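You operate a simulated robot arm through the tools that you are given. There is no shell and no other tool. Be economical: measure what you need, move in short steps, check, and stop when the job is done.

You are at the controls of a simulated two-armed robot. One attempt, no reset.

JOB
Take the green checked cloth from the range end of the long worktop and hang it over the oven door handle.

It is judged by the outcome, as a careful person would: the job done as asked, and still so three seconds after it is handed in. It fails if anything else is knocked over, pushed out of place, dropped, spilled or broken. Flat cloth is picked up by pressing the open fingertips on it (5 to 10 N) and closing them slowly along it; thin cloth reads only 2 to 8 mm in the jaws.

ROBOT AND FRAMES
Two 6-joint arms with two-finger parallel grippers on one trunk, on a base that drives. Base frame: it is fixed to the floor where the robot stands at the start and does not move with it; the origin is under the middle of the robot, x ahead of it, y to its left, z up; the surface under the hand at the start is at about z = 910. Units: mm, rad, N and s.
The left shoulder is at the start at [-107, 177, 710], the right one opposite. With the tool pointing down near the work surface each hand reaches from about 100 to 620 mm from the robot's upright axis, wherever it stands, measured 20 degrees to its own side. Places, roughly: green checked cloth [800, 200, 900]. Payload 1.57 kg a hand.
Tool frame (each hand has its own): the origin (TCP) lies between the finger pads and is the grasp point; the fingertips stand 30 mm ahead of it; z points along the fingers, y is the line along which they close. Largest opening 80 mm; finger width 17, thickness 12; the body of the gripper, 40 by 82 mm, starts 80 mm behind the TCP.
Orientation is told as [roll, pitch, yaw] about the base's x, y, z axes, in that order, counted from this pose: with the fingers straight down and closing along the base's y, the tool's x points along the base's -x, its y along +y and its z along -z.

CONTROLS
- The arms move only by the tool nudge_tool. It takes "left_moves", "right_moves" or both (then of equal length, played together; a hand with none holds still); each is a list of rows, each a list of 7 numbers: the shift along the tool's x, y, z in mm, then the turn, a rotation vector about the tool's x, y, z in rad, then the opening, from 0 (shut) to 1 (fully open). In form: [[tx, ty, tz, ax, ay, az, jaw], ...]. A call has 1 to 10 rows; each row shifts and turns the commanded pose from where the row before left it, along the tool's axes as they then stand. Each row takes 0.2 s and may step no farther than 50 mm and 0.15 rad from the row before; otherwise, or with a gripper value out of range, the whole call is refused. Where a pose cannot be reached the arm comes as near as it can. A force on the tool above 40 N (or 10 N above the force at the start of the call, whichever is more), or a blocked arm, ends the call early, and 0.2 s more pass. The fingers move at their own pace (about 72 mm/s each) and stop on an object; they squeeze with about 41 N. The grip force told is the motor's: it shows also when the fingers shut on nothing. Time passes only in rows, and 0.2 s behind the last, so rows that do not move let the fingers close. The reply holds the time, the measured pose of the TCP, the force on the tool along the base axes, the opening and the grip force, in the units named above and with some noise, with the torque about the TCP (base axes, N m) and any sound that the robot's microphone picked up.
- Cameras (640 x 400 px; columns grow to the right, rows downward): "scene" is now at [43.4, -21.3, 1433.7]; the picture's right is [-0.28, -0.96, 0.00], its down [-0.68, 0.20, -0.70] and it looks along [0.67, -0.20, -0.71] (base axes); focal length 292 px, centre (320, 200). "left" rides on the left gripper at [72, 7, -122] in its tool frame; the picture's right is [-0.09, 1.00, 0.00], its down [-0.84, -0.08, -0.54] and it looks along [-0.54, -0.05, 0.84] (tool axes); focal length 238 px, centre (320, 200). "right" rides on the right gripper at [72, -7, -122] in its tool frame; the picture's right is [0.09, 1.00, 0.00], its down [-0.84, 0.08, -0.54] and it looks along [-0.54, 0.05, 0.84] (tool axes); focal length 238 px, centre (320, 200). There is no depth. A picture from a camera that has moved, and an enlarged one, comes with that camera's place and axes in the base frame and with its lens.
- grab_frame(camera): a new picture of that camera. It takes no simulated time.
- slide_trunk(by): slides the trunk up (or, below 0, down) by that many mm; the arms and the scene camera ride with it, the base frame stays. It gives what a move gives, with no picture.
- roll_base(legs): drives the robot by 1 to 6 legs, each [ahead, left, turn to the left] in mm, mm and rad, along the robot's own axes; the way and the turn of a leg run together, so that a leg with both is an arc; at most 1500 mm and 3.142 rad a leg. The arms and the cameras ride along, it lands a little off, and it stops where it bumps. It gives what a move gives.
- aim_head(pan, tilt): turns the head with the scene camera to pan (to the left, within 2.496 rad either way) and tilt (down, from -0.506 to 1.204), counted from straight ahead of the robot. It gives what a move gives.
- inspect(camera, box): a new picture of the part [left, top, right, bottom] of that camera's present view, enlarged. It takes no simulated time.
- close_job(): hands the job in; it is judged then, once.

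Go step by step. Nothing tells you exact positions but the pictures and the camera data: compare them with the known pose of the tool, close in by small moves and look again before you grip or let go. The budget is 120 turns and 88 pictures, counting those below and the enlarged ones. Unless the task says otherwise, let go and move clear before handing in, and close with one line.

The tools are called after "Call:" as a command line: name --argument value ..., lists and objects as JSON in quotes. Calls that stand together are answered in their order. nudge_tool: Moves the arms, as the interface text tells. Its arguments: {"type":"object","properties":{"left_moves":{"type":"array"},"right_moves":{"type":"array"}},"required":[]} The other tools are called the same way: slide_trunk (by) slides the trunk up or down; roll_base (legs) drives the base; aim_head (pan, tilt) turns the head that bears the scene camera; grab_frame (camera) takes a picture; inspect (camera, box) takes an enlarged picture of a part of a camera's view; close_job () hands the job in.

At the start:

```text
t: 0.0
left_ee_pos: [452.2, 154.9, 1042.9]
left_orientation: [0.001, 0.001, 0.0]
left_force: [-1.1, -0.5, -0.2]
left_ft_torque: [0.02, -0.02, 0.01]
left_gripper_width: 80.1
left_grasp_force: 0.1
right_ee_pos: [410.7, -187.1, 1113.0]
right_orientation: [0.001, -0.001, 0.0]
right_force: [-0.7, -0.2, -0.8]
right_ft_torque: [-0.01, -0.02, 0.01]
right_gripper_width: 80.2
right_grasp_force: 0.0
trunk travel left (down, up): [-150.0, 178.0]
robot x, y, heading: [1.6, 0.2, 0.001]
head pan, tilt: [-0.286, 0.792]
```

scene: 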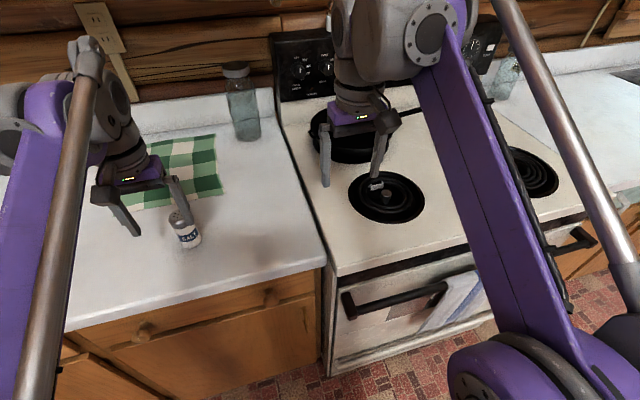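
right: 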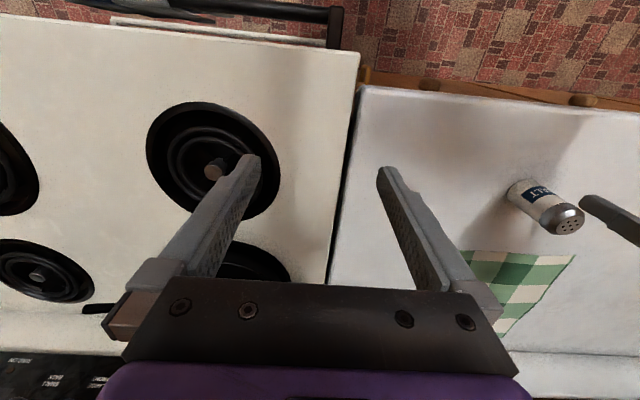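
left: 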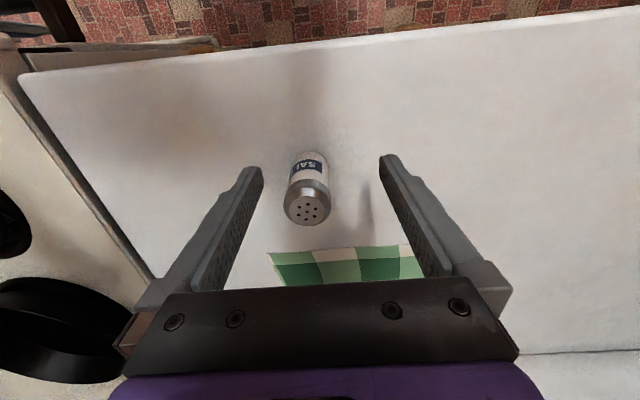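

The cloth lies at about x 630–910, y 65–300, with the salt shaker just in front of it. The oven handle starts to the right of the worktop, so I'll look at both more closely.

Call:
inspect --camera "scene" --box '[80, 100, 300, 260]'

Call:
inspect --camera "scene" --box '[310, 200, 630, 400]'

```text
2.50 times, centred on (190, 180) of scene
camera zoom: at [43.4, -21.3, 1433.7], right [-0.28, -0.96, 0.0], down [-0.68, 0.2, -0.7], along [0.67, -0.2, -0.71], focal length 730 px, centre (645, 250)
```

zoom: 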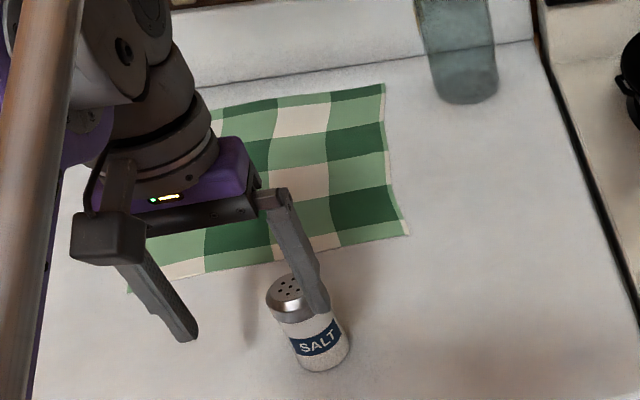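

```text
2.00 times, centred on (470, 300) of scene
camera zoom: at [43.4, -21.3, 1433.7], right [-0.28, -0.96, 0.0], down [-0.68, 0.2, -0.7], along [0.67, -0.2, -0.71], focal length 584 px, centre (20, 0)
```

zoom: 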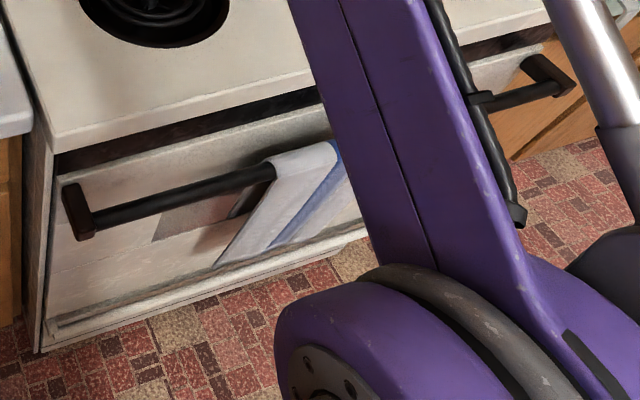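

The cloth lies flat, and the near-left stretch of the handle is free; a white and blue towel hangs in its middle. I'll move the base left and ahead so that both hands can reach the near corners of the cloth.

Call:
roll_base --legs '[[0, 180, 0], [80, 0, 0]]'

Call:
aim_head --pan 0 --tilt 0.75

Call:
grab_frame --camera "scene"

```text
t: 2.9
left_ee_pos: [531.2, 333.7, 1043.7]
left_orientation: [0.002, 0.0, 0.002]
left_force: [-0.3, 0.4, -0.1]
left_ft_torque: [0.02, 0.01, 0.0]
left_gripper_width: 80.3
left_grasp_force: 0.1
right_ee_pos: [489.7, -6.1, 1111.4]
right_orientation: [0.001, -0.001, 0.002]
right_force: [0.6, 0.9, 0.8]
right_ft_torque: [0.0, -0.02, 0.02]
right_gripper_width: 80.1
right_grasp_force: 0.1
trunk travel left (down, up): [-150.0, 178.0]
robot x, y, heading: [79.0, 182.3, 0.0]
head pan, tilt: [-0.286, 0.792]
```

```text
t: 3.7
left_ee_pos: [530.7, 335.4, 1044.2]
left_orientation: [0.0, 0.001, 0.0]
left_force: [0.8, -0.8, -0.6]
left_ft_torque: [-0.01, -0.01, 0.02]
left_gripper_width: 79.7
left_grasp_force: 0.0
right_ee_pos: [489.1, -7.0, 1113.1]
right_orientation: [0.0, 0.0, -0.001]
right_force: [0.3, 0.1, -0.2]
right_ft_torque: [0.0, -0.04, -0.01]
right_gripper_width: 80.1
right_grasp_force: 0.1
trunk travel left (down, up): [-150.0, 178.0]
robot x, y, heading: [79.2, 178.5, 0.002]
head pan, tilt: [0.0, 0.75]
```

```text
82 pictures are left
camera scene: at [127.5, 181.6, 1437.1], right [0.0, -1.0, 0.0], down [-0.68, 0.0, -0.73], along [0.73, 0.0, -0.68], focal length 292 px, centre (320, 200)
```

scene: 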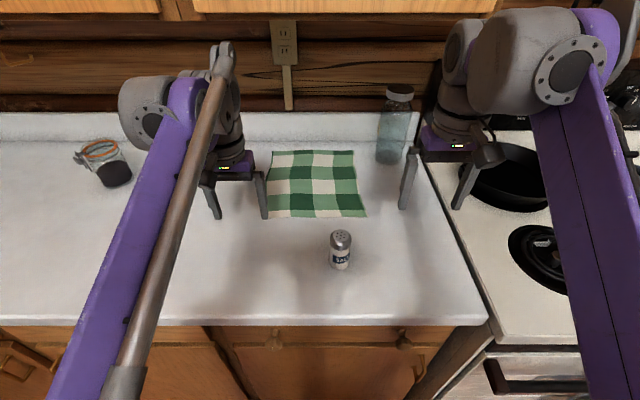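

The cloth's near corners are at about (630, 320) and (630, 65), with the shaker at about (481, 137). I'll bring both hands above the near corners, slightly inside the edge.

Call:
nudge_tool --left_moves '[[-30, -10, 0, 0, 0, 0, 0.5], [-30, -10, 0, 0, 0, 0, 0.5], [-30, -10, 0, 0, 0, 0, 0.5], [-28, -10, 0, 0, 0, 0, 0.5], [0, 0, 23, 0, 0, 0, 0.5], [0, 0, 23, 0, 0, 0, 0.5], [0, 0, 23, 0, 0, 0, 0.5]]' --right_moves '[[-40, 24, 0, 0, 0, 0, 0.5], [-40, 24, 0, 0, 0, 0, 0.5], [-40, 24, 0, 0, 0, 0, 0.5], [-40, 25, 0, 0, 0, 0, 0.5], [0, 0, 46, 0, 0, 0, 0.5], [0, 0, 46, 0, 0, 0, 0.5], [0, 0, 46, 0, 0, 0, 0.5]]'

Call:
grab_frame --camera "left"

Call:
grab_frame --camera "right"

Call:
grab_frame --camera "scene"

```text
t: 5.3
left_ee_pos: [622.6, 299.6, 966.3]
left_orientation: [0.001, -0.002, 0.0]
left_force: [-0.8, 0.6, -0.5]
left_ft_torque: [-0.01, 0.01, -0.01]
left_gripper_width: 40.1
left_grasp_force: 0.1
left hand out of reach, approached as far as the arm can: row 3, 4
right_ee_pos: [589.8, 82.0, 940.0]
right_orientation: [0.001, -0.005, 0.0]
right_force: [-8.3, 1.7, 15.1]
right_ft_torque: [0.01, 0.37, -0.12]
right_gripper_width: 40.1
right_grasp_force: 0.0
right hand out of reach, approached as far as the arm can: row 2, 3, 4
trunk travel left (down, up): [-150.0, 178.0]
robot x, y, heading: [83.6, 181.8, -0.002]
head pan, tilt: [0.0, 0.75]
stopped in row 7 (right hand): the force on the tool passed its limit at 269 N (the readings are from after the stop); the commanded pose is now the measured one
```

```text
81 pictures are left
camera left: at [550.5, 306.2, 1088.1], right [0.09, 1.0, 0.0], down [0.84, -0.08, 0.54], along [0.54, -0.05, -0.84], focal length 238 px, centre (320, 200)
```

left: 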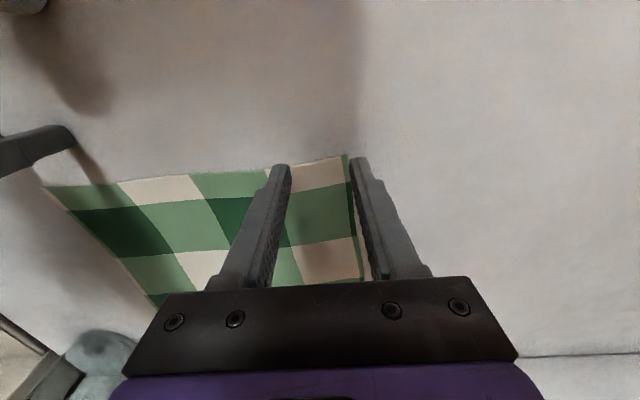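

```text
80 pictures are left
camera right: at [516.1, 74.9, 1061.5], right [-0.09, 1.0, 0.0], down [0.83, 0.08, 0.55], along [0.54, 0.05, -0.84], focal length 238 px, centre (320, 200)
```

right: 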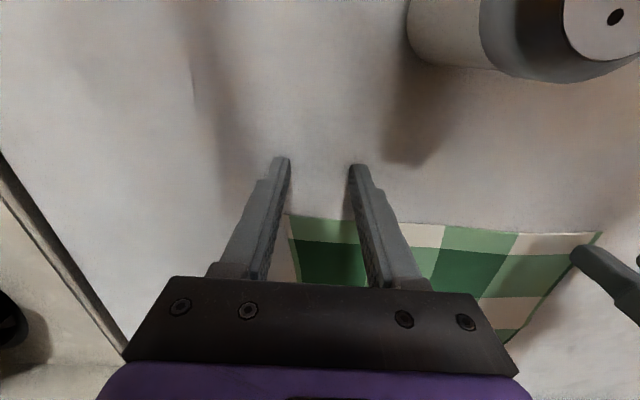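

```text
79 pictures are left
camera scene: at [126.4, 181.8, 1437.2], right [0.0, -1.0, 0.0], down [-0.68, 0.0, -0.73], along [0.73, 0.0, -0.68], focal length 292 px, centre (320, 200)
```

scene: 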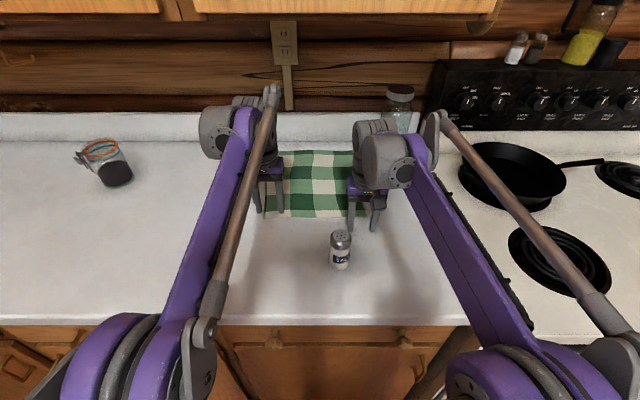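

Both hands stopped short because of their reach, and the right one touched the bare worktop. I'll lift them and drive ahead 60 mm.

Call:
nudge_tool --left_moves '[[0, 0, -15, 0, 0, 0, 0.5], [0, 0, -10, 0, 0, 0, 0.5]]' --right_moves '[[0, 0, -25, 0, 0, 0, 0.5], [0, 0, -25, 0, 0, 0, 0.5]]'

Call:
roll_base --legs '[[60, 0, 0]]'

```text
t: 5.9
left_ee_pos: [623.7, 300.5, 991.4]
left_orientation: [0.0, 0.0, 0.0]
left_force: [0.0, 0.1, 0.1]
left_ft_torque: [0.0, -0.01, -0.01]
left_gripper_width: 40.1
left_grasp_force: 0.1
right_ee_pos: [590.2, 82.5, 988.0]
right_orientation: [0.0, -0.007, 0.0]
right_force: [1.1, -0.8, -0.1]
right_ft_torque: [-0.03, -0.03, 0.02]
right_gripper_width: 39.8
right_grasp_force: 0.1
trunk travel left (down, up): [-150.0, 178.0]
robot x, y, heading: [79.5, 176.7, -0.003]
head pan, tilt: [0.0, 0.75]
```

```text
t: 6.8
left_ee_pos: [685.5, 298.9, 990.5]
left_orientation: [0.0, 0.001, -0.001]
left_force: [0.3, -0.1, 0.6]
left_ft_torque: [0.01, 0.04, -0.02]
left_gripper_width: 40.0
left_grasp_force: 0.0
right_ee_pos: [652.7, 82.7, 988.3]
right_orientation: [0.0, -0.006, 0.0]
right_force: [0.3, 0.5, -0.2]
right_ft_torque: [0.02, 0.04, -0.02]
right_gripper_width: 40.0
right_grasp_force: 0.1
trunk travel left (down, up): [-150.0, 178.0]
robot x, y, heading: [135.7, 181.4, 0.0]
head pan, tilt: [0.0, 0.75]
```

Call:
nudge_tool --left_moves '[[18, -5, 10, 0, 0, 0, 0.5], [17, -4, 20, 0, 0, 0, 0.5]]' --right_moves '[[0, 4, 10, 0, 0.003, 0, 0.5], [0, 4, 18, 0, 0.003, 0, 0.5]]'

Call:
grab_frame --camera "left"

Call:
grab_frame --camera "right"

```text
t: 7.4
left_ee_pos: [648.9, 290.4, 961.4]
left_orientation: [0.001, 0.001, 0.0]
left_force: [0.0, 0.5, -0.2]
left_ft_torque: [0.02, -0.01, -0.02]
left_gripper_width: 40.1
left_grasp_force: 0.1
right_ee_pos: [651.4, 90.1, 958.9]
right_orientation: [-0.001, -0.003, 0.001]
right_force: [-0.6, 0.0, -0.4]
right_ft_torque: [0.0, 0.01, 0.01]
right_gripper_width: 40.1
right_grasp_force: 0.1
trunk travel left (down, up): [-150.0, 178.0]
robot x, y, heading: [144.3, 180.3, 0.001]
head pan, tilt: [0.0, 0.75]
```

```text
78 pictures are left
camera left: at [577.6, 296.8, 1082.8], right [0.09, 1.0, 0.0], down [0.84, -0.08, 0.54], along [0.54, -0.05, -0.84], focal length 238 px, centre (320, 200)
```

left: 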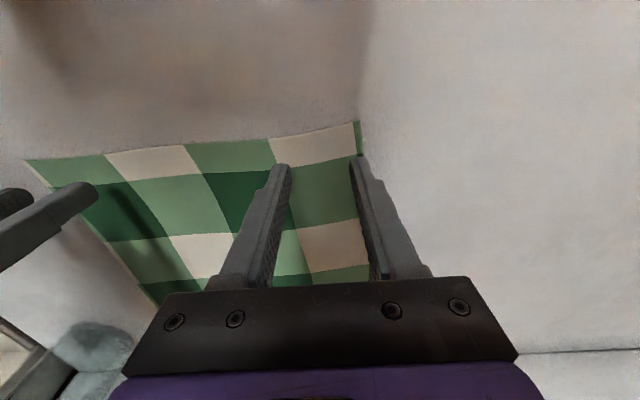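

```text
77 pictures are left
camera right: at [579.1, 82.9, 1080.8], right [-0.09, 1.0, 0.0], down [0.84, 0.08, 0.54], along [0.54, 0.05, -0.84], focal length 238 px, centre (320, 200)
```

right: 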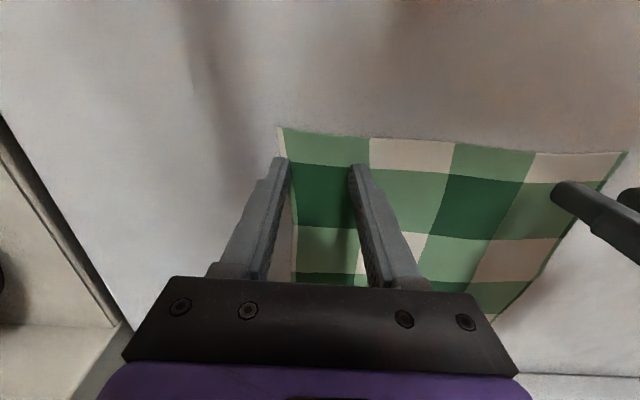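

Both fingertips are just inside the corners. I'll shift each hand 10 mm inward and lower it gently until it presses on the cloth.

Call:
nudge_tool --left_moves '[[4, -10, 5, 0, 0, 0, 0.5], [0, 0, 8, 0, 0, 0, 0.5], [0, 0, 4, 0, 0, 0, 0.5], [0, 0, 2, 0, 0, 0, 0.5]]' --right_moves '[[6, 10, 3, 0, 0, 0, 0.5], [0, 0, 7, 0, 0, 0, 0.5], [0, 0, 4, 0, 0, 0, 0.5], [0, 0, 2, 0, 0, 0, 0.5]]'

```text
t: 8.4
left_ee_pos: [646.8, 279.8, 942.5]
left_orientation: [0.0, -0.001, 0.0]
left_force: [-0.2, -0.4, 0.5]
left_ft_torque: [-0.01, -0.03, -0.04]
left_gripper_width: 40.2
left_grasp_force: 0.0
right_ee_pos: [646.2, 100.3, 943.8]
right_orientation: [0.0, -0.002, 0.001]
right_force: [-1.0, -0.1, 0.0]
right_ft_torque: [-0.01, 0.0, 0.04]
right_gripper_width: 40.0
right_grasp_force: 0.1
trunk travel left (down, up): [-150.0, 178.0]
robot x, y, heading: [139.4, 177.7, 0.004]
head pan, tilt: [0.0, 0.75]
```

Call:
nudge_tool --left_moves '[[0, 0, 1, 0, 0, 0, 0.5], [0, 0, 0.7, 0, 0, 0, 0.5]]' --right_moves '[[0, 0, 1.5, 0, 0, 0, 0.5], [0, 0, 1, 0, 0, 0, 0.5]]'

```text
t: 9.0
left_ee_pos: [646.0, 281.4, 941.2]
left_orientation: [0.001, 0.001, 0.001]
left_force: [0.8, -0.4, 3.2]
left_ft_torque: [-0.03, -0.02, -0.02]
left_gripper_width: 40.2
left_grasp_force: 0.2
right_ee_pos: [646.1, 99.7, 940.8]
right_orientation: [0.001, -0.002, 0.0]
right_force: [0.5, 0.1, -0.2]
right_ft_torque: [-0.02, -0.02, 0.0]
right_gripper_width: 39.6
right_grasp_force: 0.1
trunk travel left (down, up): [-150.0, 178.0]
robot x, y, heading: [140.1, 178.5, 0.002]
head pan, tilt: [0.0, 0.75]
```

Call:
nudge_tool --left_moves '[[0, 0, 0.8, 0, 0, 0, 0.5]]' --right_moves '[[0, 0, 1.2, 0, 0, 0, 0.5]]'

```text
t: 9.4
left_ee_pos: [645.7, 280.1, 942.5]
left_orientation: [0.0, -0.003, 0.0]
left_force: [2.1, 0.6, 13.3]
left_ft_torque: [-0.04, 0.01, 0.03]
left_gripper_width: 39.9
left_grasp_force: 0.0
right_ee_pos: [644.9, 100.2, 942.2]
right_orientation: [-0.001, 0.0, 0.0]
right_force: [0.8, 0.1, 2.3]
right_ft_torque: [-0.02, -0.02, 0.0]
right_gripper_width: 39.8
right_grasp_force: 0.0
trunk travel left (down, up): [-150.0, 178.0]
robot x, y, heading: [144.9, 183.2, -0.001]
head pan, tilt: [0.0, 0.75]
```

Call:
nudge_tool --left_moves '[[0, 0, -0.4, 0, 0, 0, 0.5]]' --right_moves '[[0, 0, 0.5, 0, 0, 0, 0.5]]'

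```text
t: 9.8
left_ee_pos: [645.4, 280.1, 940.1]
left_orientation: [-0.001, -0.001, -0.001]
left_force: [1.7, 1.2, 10.2]
left_ft_torque: [0.01, -0.04, 0.03]
left_gripper_width: 39.8
left_grasp_force: 0.0
right_ee_pos: [644.0, 100.3, 941.2]
right_orientation: [0.001, -0.002, -0.001]
right_force: [2.6, -0.3, 13.9]
right_ft_torque: [-0.01, -0.08, 0.0]
right_gripper_width: 40.1
right_grasp_force: 0.0
trunk travel left (down, up): [-150.0, 178.0]
robot x, y, heading: [138.3, 183.3, 0.003]
head pan, tilt: [0.0, 0.75]
```

Left presses with 10 N and right with 14 N; I'll ease both a little and close slowly.

Call:
nudge_tool --left_moves '[[0, 0, -0.15, 0, 0, 0, 0.45], [0, 0, 0, 0, 0, 0, 0.38], [0, 0, 0, 0, 0, 0, 0.3], [0, 0, 0, 0, 0, 0, 0.22], [0, 0, 0, 0, 0, 0, 0.15], [0, 0, 0, 0, 0, 0, 0.08], [0, 0, 0, 0, 0, 0, 0], [0, 0, 0, 0, 0, 0, 0]]' --right_moves '[[0, 0, -0.5, 0, 0, 0, 0.45], [0, 0, 0, 0, 0, 0, 0.38], [0, 0, 0, 0, 0, 0, 0.3], [0, 0, 0, 0, 0, 0, 0.22], [0, 0, 0, 0, 0, 0, 0.15], [0, 0, 0, 0, 0, 0, 0.08], [0, 0, 0, 0, 0, 0, 0], [0, 0, 0, 0, 0, 0, 0]]'

Call:
grab_frame --camera "left"

Call:
grab_frame --camera "right"

```text
t: 11.6
left_ee_pos: [646.0, 280.2, 941.2]
left_orientation: [-0.001, -0.003, 0.001]
left_force: [-0.2, -6.5, 7.1]
left_ft_torque: [-0.2, 0.01, 0.01]
left_gripper_width: 1.8
left_grasp_force: 23.7
right_ee_pos: [644.4, 100.8, 941.4]
right_orientation: [0.0, -0.003, 0.0]
right_force: [-0.4, 6.9, 13.0]
right_ft_torque: [0.21, 0.08, 0.06]
right_gripper_width: 1.6
right_grasp_force: 23.4
trunk travel left (down, up): [-150.0, 178.0]
robot x, y, heading: [142.0, 183.3, -0.002]
head pan, tilt: [0.0, 0.75]
```

```text
76 pictures are left
camera left: at [572.7, 286.7, 1062.3], right [0.09, 1.0, 0.0], down [0.84, -0.08, 0.54], along [0.54, -0.05, -0.84], focal length 238 px, centre (320, 200)
```

left: 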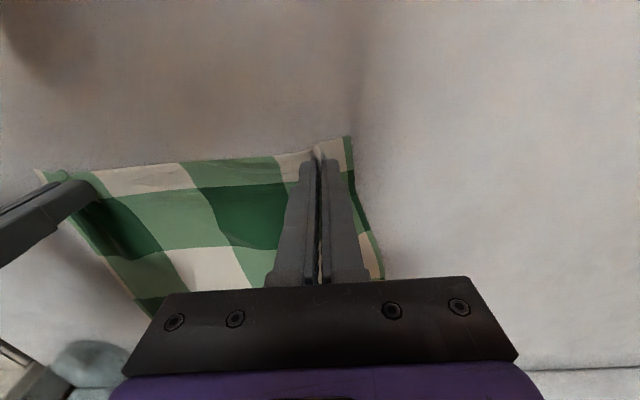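

```text
75 pictures are left
camera right: at [571.3, 93.5, 1062.9], right [-0.09, 1.0, 0.0], down [0.84, 0.08, 0.54], along [0.54, 0.05, -0.84], focal length 238 px, centre (320, 200)
```

right: 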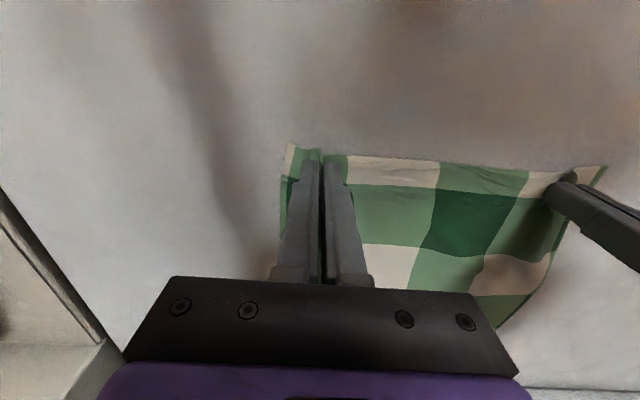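

Both hands seem to hold cloth at the corners. I'll lift straight up a little and check.

Call:
nudge_tool --left_moves '[[0, 0, -10, 0, 0, 0, 0], [0, 0, -20, 0, 0, 0, 0], [0, 0, -25, 0, 0, 0, 0], [0, 0, -25, 0, 0, 0, 0]]' --right_moves '[[0, 0, -10, 0, 0, 0, 0], [0, 0, -20, 0, 0, 0, 0], [0, 0, -25, 0, 0, 0, 0], [0, 0, -25, 0, 0, 0, 0]]'

Call:
grab_frame --camera "scene"

```text
t: 12.6
left_ee_pos: [646.9, 279.2, 1020.8]
left_orientation: [0.0, 0.0, 0.001]
left_force: [-0.1, -5.6, 0.2]
left_ft_torque: [-0.18, 0.01, 0.05]
left_gripper_width: 1.8
left_grasp_force: 23.5
right_ee_pos: [643.8, 100.9, 1022.4]
right_orientation: [0.0, -0.002, 0.0]
right_force: [-0.4, 6.3, -0.3]
right_ft_torque: [0.13, -0.01, 0.04]
right_gripper_width: 1.9
right_grasp_force: 22.8
trunk travel left (down, up): [-150.0, 178.0]
robot x, y, heading: [140.4, 180.6, 0.002]
head pan, tilt: [0.0, 0.75]
```

```text
74 pictures are left
camera scene: at [188.9, 181.6, 1437.0], right [0.0, -1.0, 0.0], down [-0.68, 0.0, -0.73], along [0.73, 0.0, -0.68], focal length 292 px, centre (320, 200)
```

scene: 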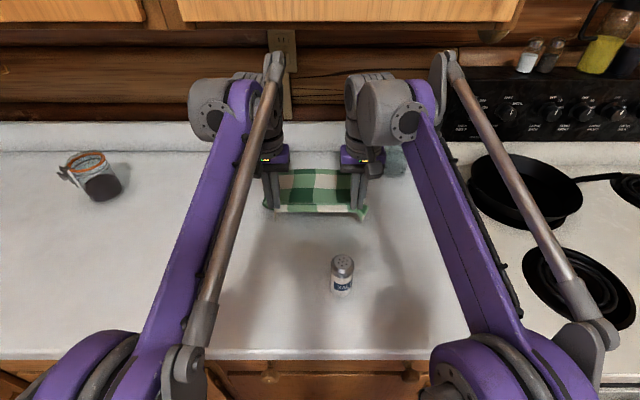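

Both corners hold, with about 6 N of tension between the hands. I'll relax that slightly and raise the trunk.

Call:
nudge_tool --left_moves '[[0, -2, -10, 0, 0, 0, 0]]' --right_moves '[[0, 1, -10, 0, 0, 0, 0]]'

Call:
slide_trunk --by 175

Call:
grab_frame --camera "scene"

```text
t: 13.0
left_ee_pos: [647.4, 278.2, 1031.2]
left_orientation: [-0.001, -0.001, 0.001]
left_force: [0.0, -3.0, 0.0]
left_ft_torque: [-0.09, 0.0, 0.0]
left_gripper_width: 1.8
left_grasp_force: 23.3
right_ee_pos: [645.3, 102.2, 1029.7]
right_orientation: [0.0, -0.001, -0.001]
right_force: [-1.0, 3.3, -0.8]
right_ft_torque: [0.13, -0.01, 0.01]
right_gripper_width: 1.8
right_grasp_force: 23.7
trunk travel left (down, up): [-150.0, 178.0]
robot x, y, heading: [140.0, 177.7, -0.001]
head pan, tilt: [0.0, 0.75]
```

```text
t: 15.0
left_ee_pos: [645.3, 277.4, 1206.8]
left_orientation: [0.0, 0.0, 0.001]
left_force: [0.1, -3.0, 0.7]
left_ft_torque: [-0.11, -0.03, -0.04]
left_gripper_width: 2.0
left_grasp_force: 23.8
right_ee_pos: [644.1, 102.9, 1204.2]
right_orientation: [0.001, 0.0, 0.0]
right_force: [-0.9, 2.5, -0.2]
right_ft_torque: [0.1, 0.01, 0.01]
right_gripper_width: 1.8
right_grasp_force: 23.3
trunk travel left (down, up): [-325.0, 3.0]
robot x, y, heading: [139.7, 178.3, -0.004]
head pan, tilt: [0.0, 0.75]
```

```text
73 pictures are left
camera scene: at [177.7, 181.6, 1615.0], right [0.0, -1.0, 0.0], down [-0.68, 0.0, -0.73], along [0.73, 0.0, -0.68], focal length 292 px, centre (320, 200)
```

scene: 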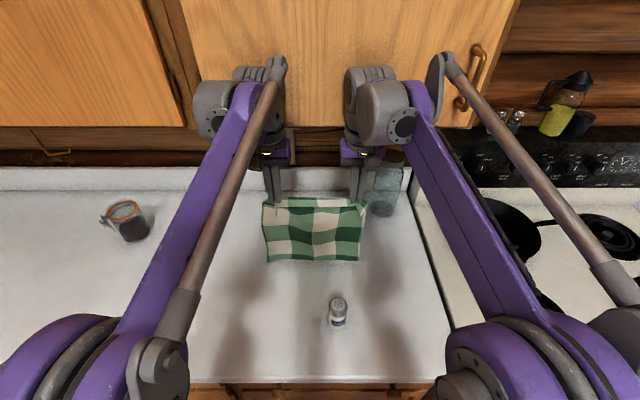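

The cloth hangs flat between the hands. I'll raise it further so that its lower edge clears the shaker.

Call:
nudge_tool --left_moves '[[12, 0, -30, 0, 0, 0, 0], [12, 0, -30, 0, 0, 0, 0], [12, 0, -30, 0, 0, 0, 0], [12, 0, -30, 0, 0, 0, 0], [12, 0, -30, 0, 0, 0, 0]]' --right_moves '[[12, 0, -30, 0, 0, 0, 0], [12, 0, -30, 0, 0, 0, 0], [12, 0, -30, 0, 0, 0, 0], [12, 0, -30, 0, 0, 0, 0], [12, 0, -30, 0, 0, 0, 0]]'

Call:
grab_frame --camera "scene"

```text
t: 16.2
left_ee_pos: [586.9, 278.9, 1355.0]
left_orientation: [-0.001, 0.0, 0.0]
left_force: [0.0, -1.1, 0.0]
left_ft_torque: [-0.06, 0.05, 0.02]
left_gripper_width: 1.8
left_grasp_force: 23.5
right_ee_pos: [586.8, 103.6, 1354.8]
right_orientation: [0.0, -0.001, -0.001]
right_force: [-0.4, 2.8, -0.7]
right_ft_torque: [0.05, 0.0, -0.02]
right_gripper_width: 1.5
right_grasp_force: 23.7
trunk travel left (down, up): [-325.0, 3.0]
robot x, y, heading: [141.7, 178.3, 0.003]
head pan, tilt: [0.0, 0.75]
```

```text
72 pictures are left
camera scene: at [178.9, 181.7, 1615.1], right [0.0, -1.0, 0.0], down [-0.68, 0.0, -0.73], along [0.73, 0.0, -0.68], focal length 292 px, centre (320, 200)
```

scene: 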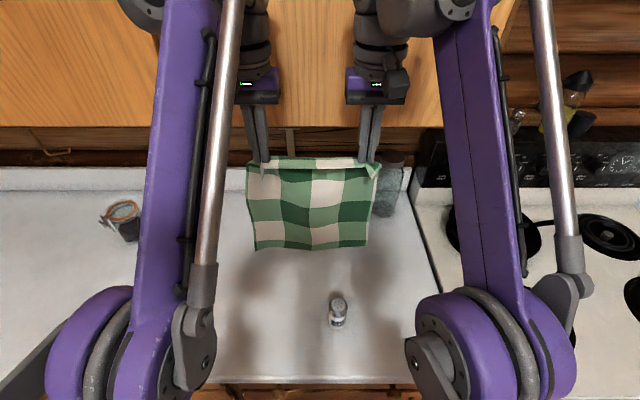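

The lower edge now clears the shaker. I'll glance behind before backing away.

Call:
aim_head --pan 2.4 --tilt 0.7

Call:
grab_frame --camera "scene"

Call:
aim_head --pan -2.3 --tilt 0.7

Call:
grab_frame --camera "scene"

```text
t: 18.4
left_ee_pos: [587.6, 277.9, 1355.6]
left_orientation: [0.001, 0.0, 0.0]
left_force: [-0.4, -1.1, -0.4]
left_ft_torque: [-0.03, -0.03, 0.0]
left_gripper_width: 1.7
left_grasp_force: 23.9
right_ee_pos: [585.4, 103.5, 1354.7]
right_orientation: [0.0, -0.002, 0.001]
right_force: [-0.1, 1.8, 0.3]
right_ft_torque: [0.05, -0.02, -0.01]
right_gripper_width: 1.9
right_grasp_force: 23.5
trunk travel left (down, up): [-325.0, 3.0]
robot x, y, heading: [138.7, 178.8, 0.0]
head pan, tilt: [2.4, 0.7]
```

```text
71 pictures are left
camera scene: at [32.8, 238.9, 1619.3], right [0.68, 0.74, 0.0], down [0.47, -0.44, -0.76], along [-0.56, 0.52, -0.64], focal length 292 px, centre (320, 200)
```

scene: 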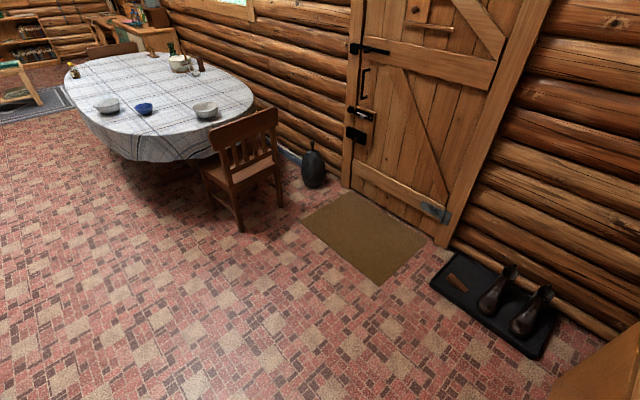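

```text
t: 22.1
left_ee_pos: [585.7, 277.4, 1353.8]
left_orientation: [-0.001, 0.0, 0.001]
left_force: [0.5, -1.5, -0.4]
left_ft_torque: [-0.08, -0.01, 0.02]
left_gripper_width: 1.8
left_grasp_force: 23.5
right_ee_pos: [585.6, 103.8, 1355.0]
right_orientation: [0.001, -0.002, 0.002]
right_force: [0.5, 1.4, 0.3]
right_ft_torque: [0.02, -0.02, 0.01]
right_gripper_width: 1.8
right_grasp_force: 23.4
trunk travel left (down, up): [-325.0, 3.0]
robot x, y, heading: [138.2, 181.1, -0.0]
head pan, tilt: [-2.3, 0.7]
```

```text
70 pictures are left
camera scene: at [38.9, 118.2, 1619.3], right [-0.75, 0.67, 0.0], down [0.43, 0.48, -0.76], along [-0.51, -0.57, -0.64], focal length 292 px, centre (320, 200)
```

scene: 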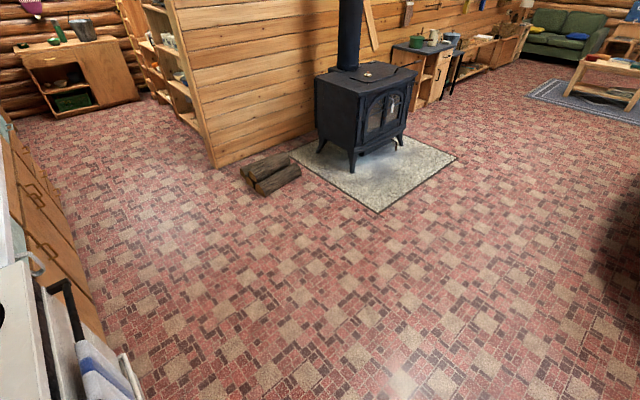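

The floor behind is clear. I'll back off and then move right to stand before the left part of the handle.

Call:
roll_base --legs '[[-480, 0, 0], [0, -450, 0]]'

Call:
aim_head --pan 0 --tilt 0.8

Call:
grab_frame --camera "scene"

```text
t: 29.0
left_ee_pos: [115.4, -166.7, 1355.0]
left_orientation: [0.001, 0.0, 0.014]
left_force: [0.1, -1.7, 0.1]
left_ft_torque: [-0.05, 0.01, 0.0]
left_gripper_width: 1.6
left_grasp_force: 23.3
right_ee_pos: [118.3, -341.5, 1354.4]
right_orientation: [0.0, -0.002, 0.012]
right_force: [-0.6, 0.2, -0.2]
right_ft_torque: [0.04, 0.01, -0.01]
right_gripper_width: 1.9
right_grasp_force: 22.7
trunk travel left (down, up): [-325.0, 3.0]
robot x, y, heading: [-328.4, -271.3, 0.014]
head pan, tilt: [-2.3, 0.7]
```

```text
t: 31.2
left_ee_pos: [115.7, -167.4, 1354.7]
left_orientation: [0.002, -0.001, 0.013]
left_force: [0.2, -0.7, -0.1]
left_ft_torque: [-0.06, 0.01, 0.02]
left_gripper_width: 1.9
left_grasp_force: 23.3
right_ee_pos: [117.1, -341.4, 1354.5]
right_orientation: [0.0, -0.002, 0.015]
right_force: [-0.3, 1.6, -0.3]
right_ft_torque: [0.05, 0.01, -0.01]
right_gripper_width: 1.8
right_grasp_force: 23.3
trunk travel left (down, up): [-325.0, 3.0]
robot x, y, heading: [-330.7, -269.4, 0.013]
head pan, tilt: [0.0, 0.799]
```

```text
69 pictures are left
camera scene: at [-293.5, -268.9, 1611.1], right [0.01, -1.0, 0.0], down [-0.72, -0.01, -0.7], along [0.7, 0.01, -0.72], focal length 292 px, centre (320, 200)
```

scene: 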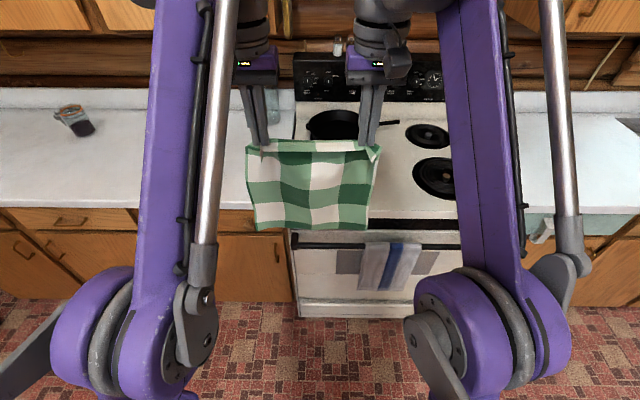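

The handle's free left stretch is between its left bracket and the towel. I'll enlarge it to triangulate.

Call:
inspect --camera "scene" --box '[280, 210, 440, 310]'

Call:
slide_trunk --by -250

Call:
grab_frame --camera "scene"

```text
4.00 times, centred on (360, 260) of scene
camera zoom: at [-293.5, -268.9, 1611.1], right [0.01, -1.0, 0.0], down [-0.72, -0.01, -0.7], along [0.7, 0.01, -0.72], focal length 1168 px, centre (160, -40)
```

zoom: 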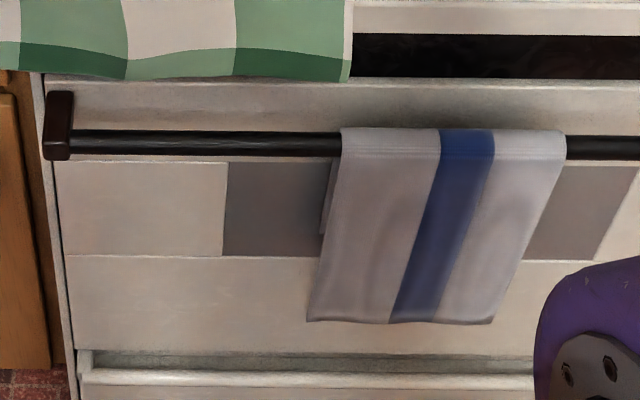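

```text
t: 33.7
left_ee_pos: [112.3, -167.7, 1025.6]
left_orientation: [-0.001, 0.146, 0.012]
left_force: [-0.7, -1.5, -0.2]
left_ft_torque: [-0.07, -0.02, 0.01]
left_gripper_width: 1.8
left_grasp_force: 23.5
right_ee_pos: [114.5, -341.1, 1026.6]
right_orientation: [0.0, 0.147, 0.012]
right_force: [-0.5, 1.4, -0.4]
right_ft_torque: [0.05, -0.01, -0.01]
right_gripper_width: 1.9
right_grasp_force: 23.3
trunk travel left (down, up): [-75.0, 253.0]
robot x, y, heading: [-328.6, -269.6, 0.015]
head pan, tilt: [0.0, 0.799]
```

```text
67 pictures are left
camera scene: at [-261.1, -268.4, 1351.8], right [0.01, -1.0, 0.0], down [-0.72, -0.01, -0.7], along [0.7, 0.01, -0.72], focal length 292 px, centre (320, 200)
```

scene: 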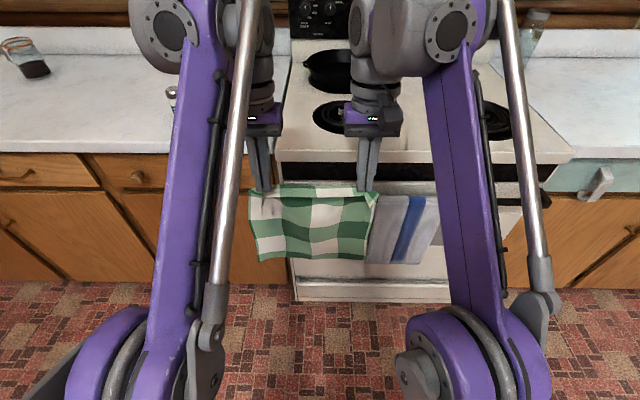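

Call:
inspect --camera "scene" --box '[370, 170, 530, 270]'

```text
4.00 times, centred on (450, 220) of scene
camera zoom: at [-261.1, -268.4, 1351.8], right [0.01, -1.0, 0.0], down [-0.72, -0.01, -0.7], along [0.7, 0.01, -0.72], focal length 1168 px, centre (-200, 120)
```

zoom: 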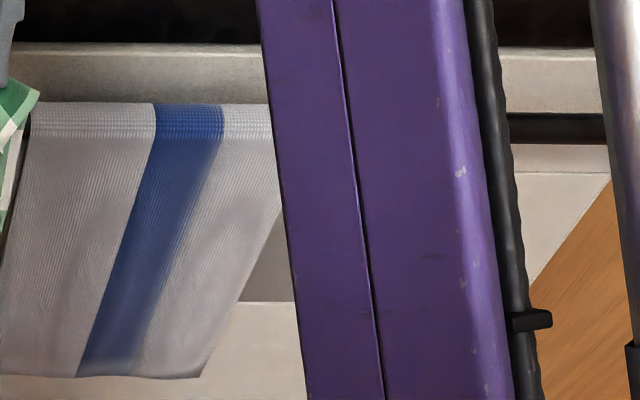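

I triangulate the bar's top at about x 310, z 780, free between y -183 and -419, with the door behind it at about x 349. I want a lower, closer look at the gap behind the bar and at the stove-top lip.

Call:
grab_frame --camera "left"

Call:
grab_frame --camera "right"

```text
65 pictures are left
camera left: at [58.6, -160.4, 1156.9], right [0.08, 1.0, -0.01], down [0.91, -0.06, 0.42], along [0.41, -0.04, -0.91], focal length 238 px, centre (320, 200)
```

left: 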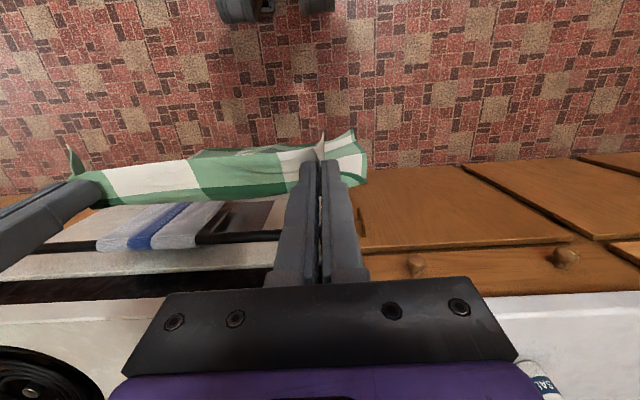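

```text
64 pictures are left
camera right: at [60.1, -349.6, 1157.3], right [-0.11, 0.99, 0.01], down [0.9, 0.09, 0.42], along [0.41, 0.06, -0.91], focal length 238 px, centre (320, 200)
```

right: 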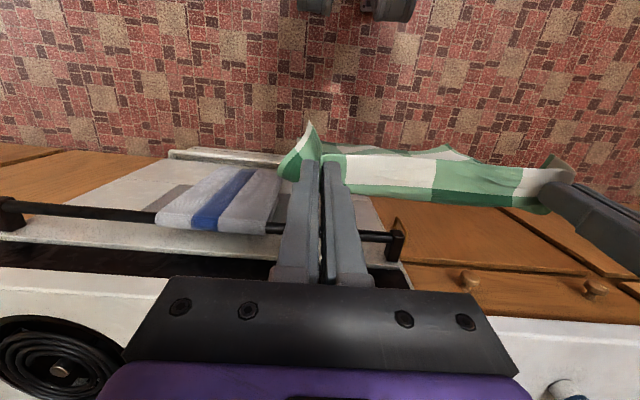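

The right camera shows the bar well but from steeply above. I'll lower the hands in front of the bar for a flatter view.

Call:
nudge_tool --left_moves '[[0, 0, 30, 0, -0.05, 0, 0], [0, 0, 30, 0, -0.05, 0, 0], [0, 0, 30, 0, -0.046, 0, 0], [0, 0, 30, 0, 0, 0, 0], [0, 0, 30, 0, 0, 0, 0]]' --right_moves '[[0, 0, 30, 0, -0.05, 0, 0], [0, 0, 30, 0, -0.05, 0, 0], [0, 0, 30, 0, -0.046, 0, 0], [0, 0, 30, 0, 0, 0, 0], [0, 0, 30, 0, 0, 0, 0]]'

Call:
grab_frame --camera "right"

Call:
grab_frame --camera "left"

```text
t: 34.9
left_ee_pos: [103.7, -166.0, 878.2]
left_orientation: [-0.002, -0.001, 0.015]
left_force: [0.2, -1.2, 0.5]
left_ft_torque: [-0.07, -0.01, 0.02]
left_gripper_width: 1.6
left_grasp_force: 23.6
right_ee_pos: [107.0, -340.5, 876.9]
right_orientation: [0.0, -0.003, 0.014]
right_force: [0.9, 1.5, 0.3]
right_ft_torque: [0.03, 0.03, 0.0]
right_gripper_width: 1.6
right_grasp_force: 23.3
trunk travel left (down, up): [-75.0, 253.0]
robot x, y, heading: [-329.3, -269.7, 0.011]
head pan, tilt: [0.0, 0.799]
```

```text
63 pictures are left
camera right: at [33.9, -349.0, 998.4], right [-0.11, 0.99, 0.0], down [0.83, 0.09, 0.54], along [0.54, 0.06, -0.84], focal length 238 px, centre (320, 200)
```

right: 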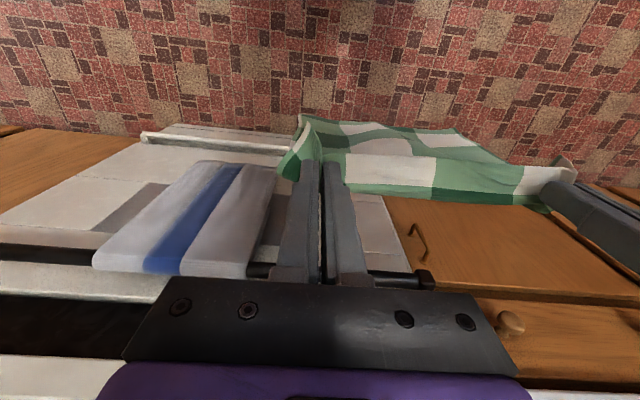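

```text
62 pictures are left
camera left: at [31.1, -160.7, 999.3], right [0.08, 1.0, 0.0], down [0.84, -0.07, 0.54], along [0.54, -0.04, -0.84], focal length 238 px, centre (320, 200)
```

left: 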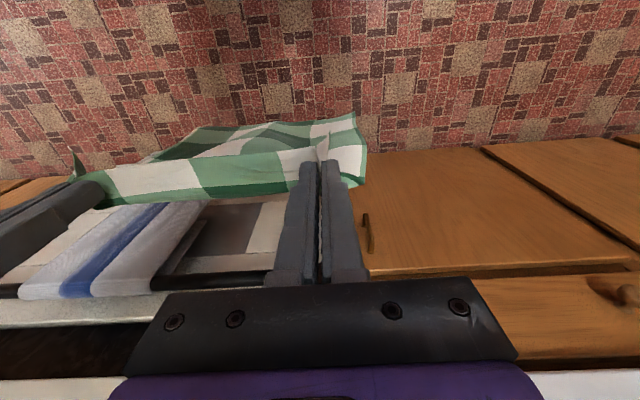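

The bar's centre is at about (298, z 773), the stove lip's front at about x 335, z 876–910, and the door at about x 346. That leaves a 26 mm window behind the bar, so I'll raise the cloth, centre it on the free stretch, and lower its bottom edge at x of about 322.

Call:
nudge_tool --left_moves '[[0, 0, -40, 0, 0, 0, 0], [0, 0, -40, 0, 0, 0, 0], [0, 0, -40, 0, 0, 0, 0], [0, -5, -40, 0, 0, 0, 0], [0, -5, -40, 0, 0, 0, 0]]' --right_moves '[[0, 0, -40, 0, 0, 0, 0], [0, 0, -40, 0, 0, 0, 0], [0, 0, -40, 0, 0, 0, 0], [0, 5, -40, 0, 0, 0, 0], [0, 5, -40, 0, 0, 0, 0]]'

Call:
slide_trunk --by 140

Call:
roll_base --legs '[[0, -48, -0.013]]'

Call:
grab_frame --camera "scene"

```text
t: 36.1
left_ee_pos: [97.3, -174.2, 1065.2]
left_orientation: [0.0, -0.003, 0.014]
left_force: [-1.1, -0.5, -0.6]
left_ft_torque: [0.02, -0.07, 0.04]
left_gripper_width: 1.7
left_grasp_force: 23.1
left hand out of reach, approached as far as the arm can: row 5
right_ee_pos: [96.4, -333.1, 1065.3]
right_orientation: [0.0, -0.004, 0.015]
right_force: [-0.6, -0.6, 0.6]
right_ft_torque: [0.05, -0.07, -0.01]
right_gripper_width: 1.8
right_grasp_force: 23.3
right hand out of reach, approached as far as the arm can: row 5
trunk travel left (down, up): [-75.0, 253.0]
robot x, y, heading: [-330.0, -269.8, 0.019]
head pan, tilt: [0.0, 0.799]
```

```text
t: 37.8
left_ee_pos: [96.4, -176.1, 1203.8]
left_orientation: [0.0, 0.001, 0.015]
left_force: [0.1, 0.2, -0.5]
left_ft_torque: [-0.01, -0.01, -0.03]
left_gripper_width: 2.1
left_grasp_force: 24.1
right_ee_pos: [98.5, -333.8, 1204.1]
right_orientation: [0.0, -0.003, 0.015]
right_force: [-0.6, -0.4, 0.0]
right_ft_torque: [-0.03, 0.04, 0.01]
right_gripper_width: 2.1
right_grasp_force: 23.5
trunk travel left (down, up): [-215.0, 113.0]
robot x, y, heading: [-328.4, -267.1, 0.012]
head pan, tilt: [0.0, 0.799]
```

```text
t: 38.9
left_ee_pos: [96.5, -227.3, 1204.6]
left_orientation: [0.0, 0.001, 0.0]
left_force: [-0.5, 0.4, 0.3]
left_ft_torque: [0.04, 0.01, 0.01]
left_gripper_width: 2.0
left_grasp_force: 24.0
right_ee_pos: [97.2, -385.6, 1205.6]
right_orientation: [0.001, -0.002, 0.001]
right_force: [0.0, -0.2, -0.1]
right_ft_torque: [0.04, -0.01, 0.01]
right_gripper_width: 2.0
right_grasp_force: 24.0
trunk travel left (down, up): [-215.0, 113.0]
robot x, y, heading: [-331.5, -319.8, 0.005]
head pan, tilt: [0.0, 0.799]
```

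```text
61 pictures are left
camera scene: at [-289.1, -316.7, 1496.1], right [0.0, -1.0, 0.0], down [-0.72, 0.0, -0.7], along [0.7, 0.0, -0.72], focal length 292 px, centre (320, 200)
```

scene: 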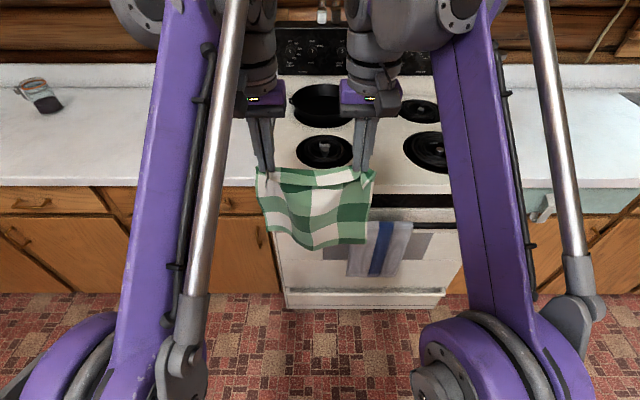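

The hands are centred on the free stretch. I'll spread them slightly to flatten the cloth, raise it 40 mm and drive up to the bar.

Call:
nudge_tool --left_moves '[[0, 4, 0, 0, 0, 0, 0], [0, 4, 0, 0, 0, 0, 0]]'

Call:
slide_trunk --by 45

Call:
roll_base --legs '[[210, 0, 0]]'

Call:
grab_frame --camera "scene"

Call:
grab_frame --camera "right"

```text
t: 39.5
left_ee_pos: [97.1, -220.4, 1204.0]
left_orientation: [0.001, -0.002, 0.0]
left_force: [0.6, -1.0, 0.1]
left_ft_torque: [0.02, 0.01, -0.03]
left_gripper_width: 1.8
left_grasp_force: 23.4
right_ee_pos: [97.2, -385.1, 1206.3]
right_orientation: [0.0, 0.0, 0.0]
right_force: [0.0, -0.1, -0.2]
right_ft_torque: [0.02, 0.01, -0.01]
right_gripper_width: 1.9
right_grasp_force: 23.4
trunk travel left (down, up): [-215.0, 113.0]
robot x, y, heading: [-332.0, -318.2, 0.001]
head pan, tilt: [0.0, 0.799]
```

```text
t: 40.4
left_ee_pos: [96.9, -219.3, 1248.3]
left_orientation: [-0.002, -0.002, 0.001]
left_force: [0.0, -0.2, -0.2]
left_ft_torque: [0.02, 0.01, 0.0]
left_gripper_width: 2.0
left_grasp_force: 23.3
right_ee_pos: [96.7, -385.0, 1248.5]
right_orientation: [0.0, 0.001, 0.002]
right_force: [-0.3, -0.4, 0.1]
right_ft_torque: [0.01, 0.01, -0.02]
right_gripper_width: 2.1
right_grasp_force: 23.6
trunk travel left (down, up): [-260.0, 68.0]
robot x, y, heading: [-330.6, -318.1, 0.003]
head pan, tilt: [0.0, 0.799]
```

```text
t: 42.0
left_ee_pos: [307.2, -219.1, 1248.9]
left_orientation: [0.001, 0.0, 0.002]
left_force: [0.0, -0.2, 0.0]
left_ft_torque: [-0.02, 0.02, 0.0]
left_gripper_width: 1.6
left_grasp_force: 23.5
right_ee_pos: [307.2, -383.4, 1249.7]
right_orientation: [0.0, -0.002, 0.003]
right_force: [0.2, 0.1, -0.1]
right_ft_torque: [0.0, 0.05, -0.03]
right_gripper_width: 1.9
right_grasp_force: 24.1
trunk travel left (down, up): [-260.0, 68.0]
robot x, y, heading: [-119.1, -320.2, 0.01]
head pan, tilt: [0.0, 0.799]
```

```text
60 pictures are left
camera scene: at [-80.6, -315.7, 1541.7], right [0.0, -1.0, 0.0], down [-0.72, 0.0, -0.7], along [0.7, 0.0, -0.72], focal length 292 px, centre (320, 200)
```

scene: 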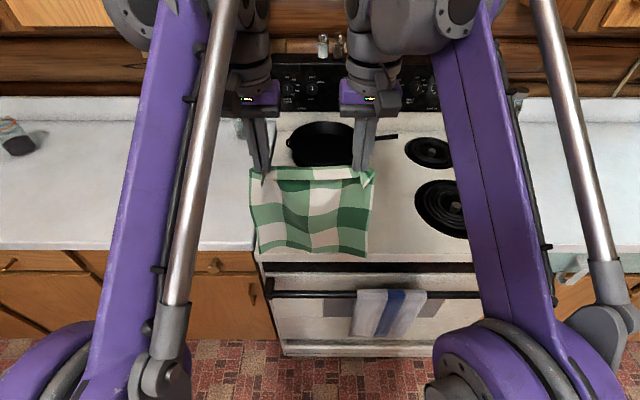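

```text
59 pictures are left
camera right: at [234.0, -391.8, 1371.6], right [-0.1, 1.0, 0.0], down [0.84, 0.08, 0.54], along [0.54, 0.05, -0.84], focal length 238 px, centre (320, 200)
```

right: 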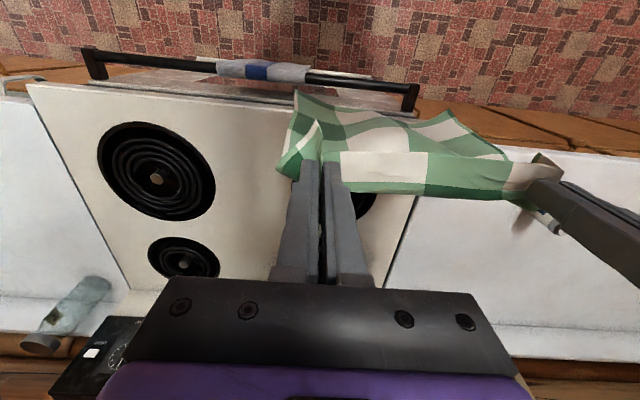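

Call:
inspect --camera "right" --box '[260, 50, 580, 250]'

Call:
inspect --camera "scene" --box '[230, 150, 470, 300]'

```text
2.00 times, centred on (420, 150) of right
camera zoom: at [234.0, -391.8, 1371.6], right [-0.1, 1.0, 0.0], down [0.84, 0.08, 0.54], along [0.54, 0.05, -0.84], focal length 477 px, centre (120, 300)
```

zoom: 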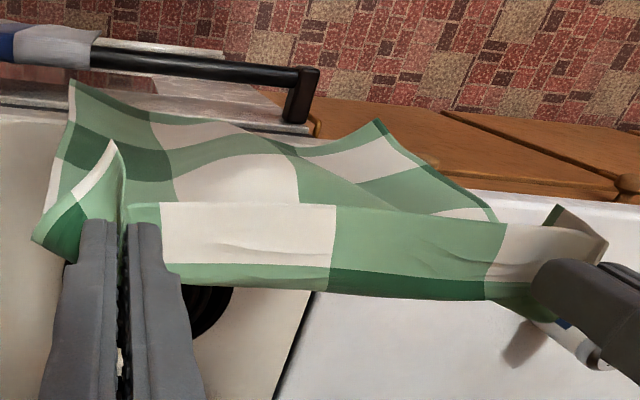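

```text
2.67 times, centred on (350, 225) of scene
camera zoom: at [-80.6, -315.7, 1541.7], right [0.0, -1.0, 0.0], down [-0.72, 0.0, -0.7], along [0.7, 0.0, -0.72], focal length 778 px, centre (240, 133)
```

zoom: 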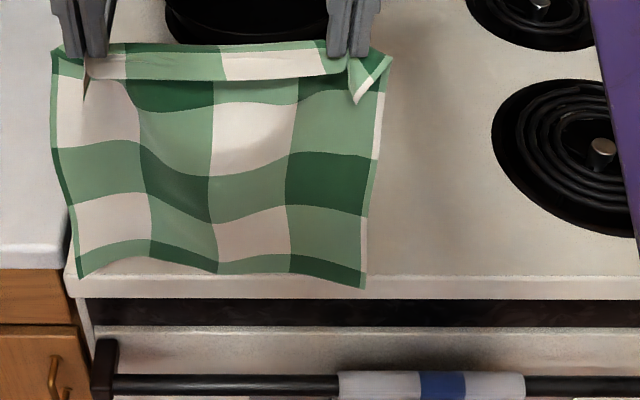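

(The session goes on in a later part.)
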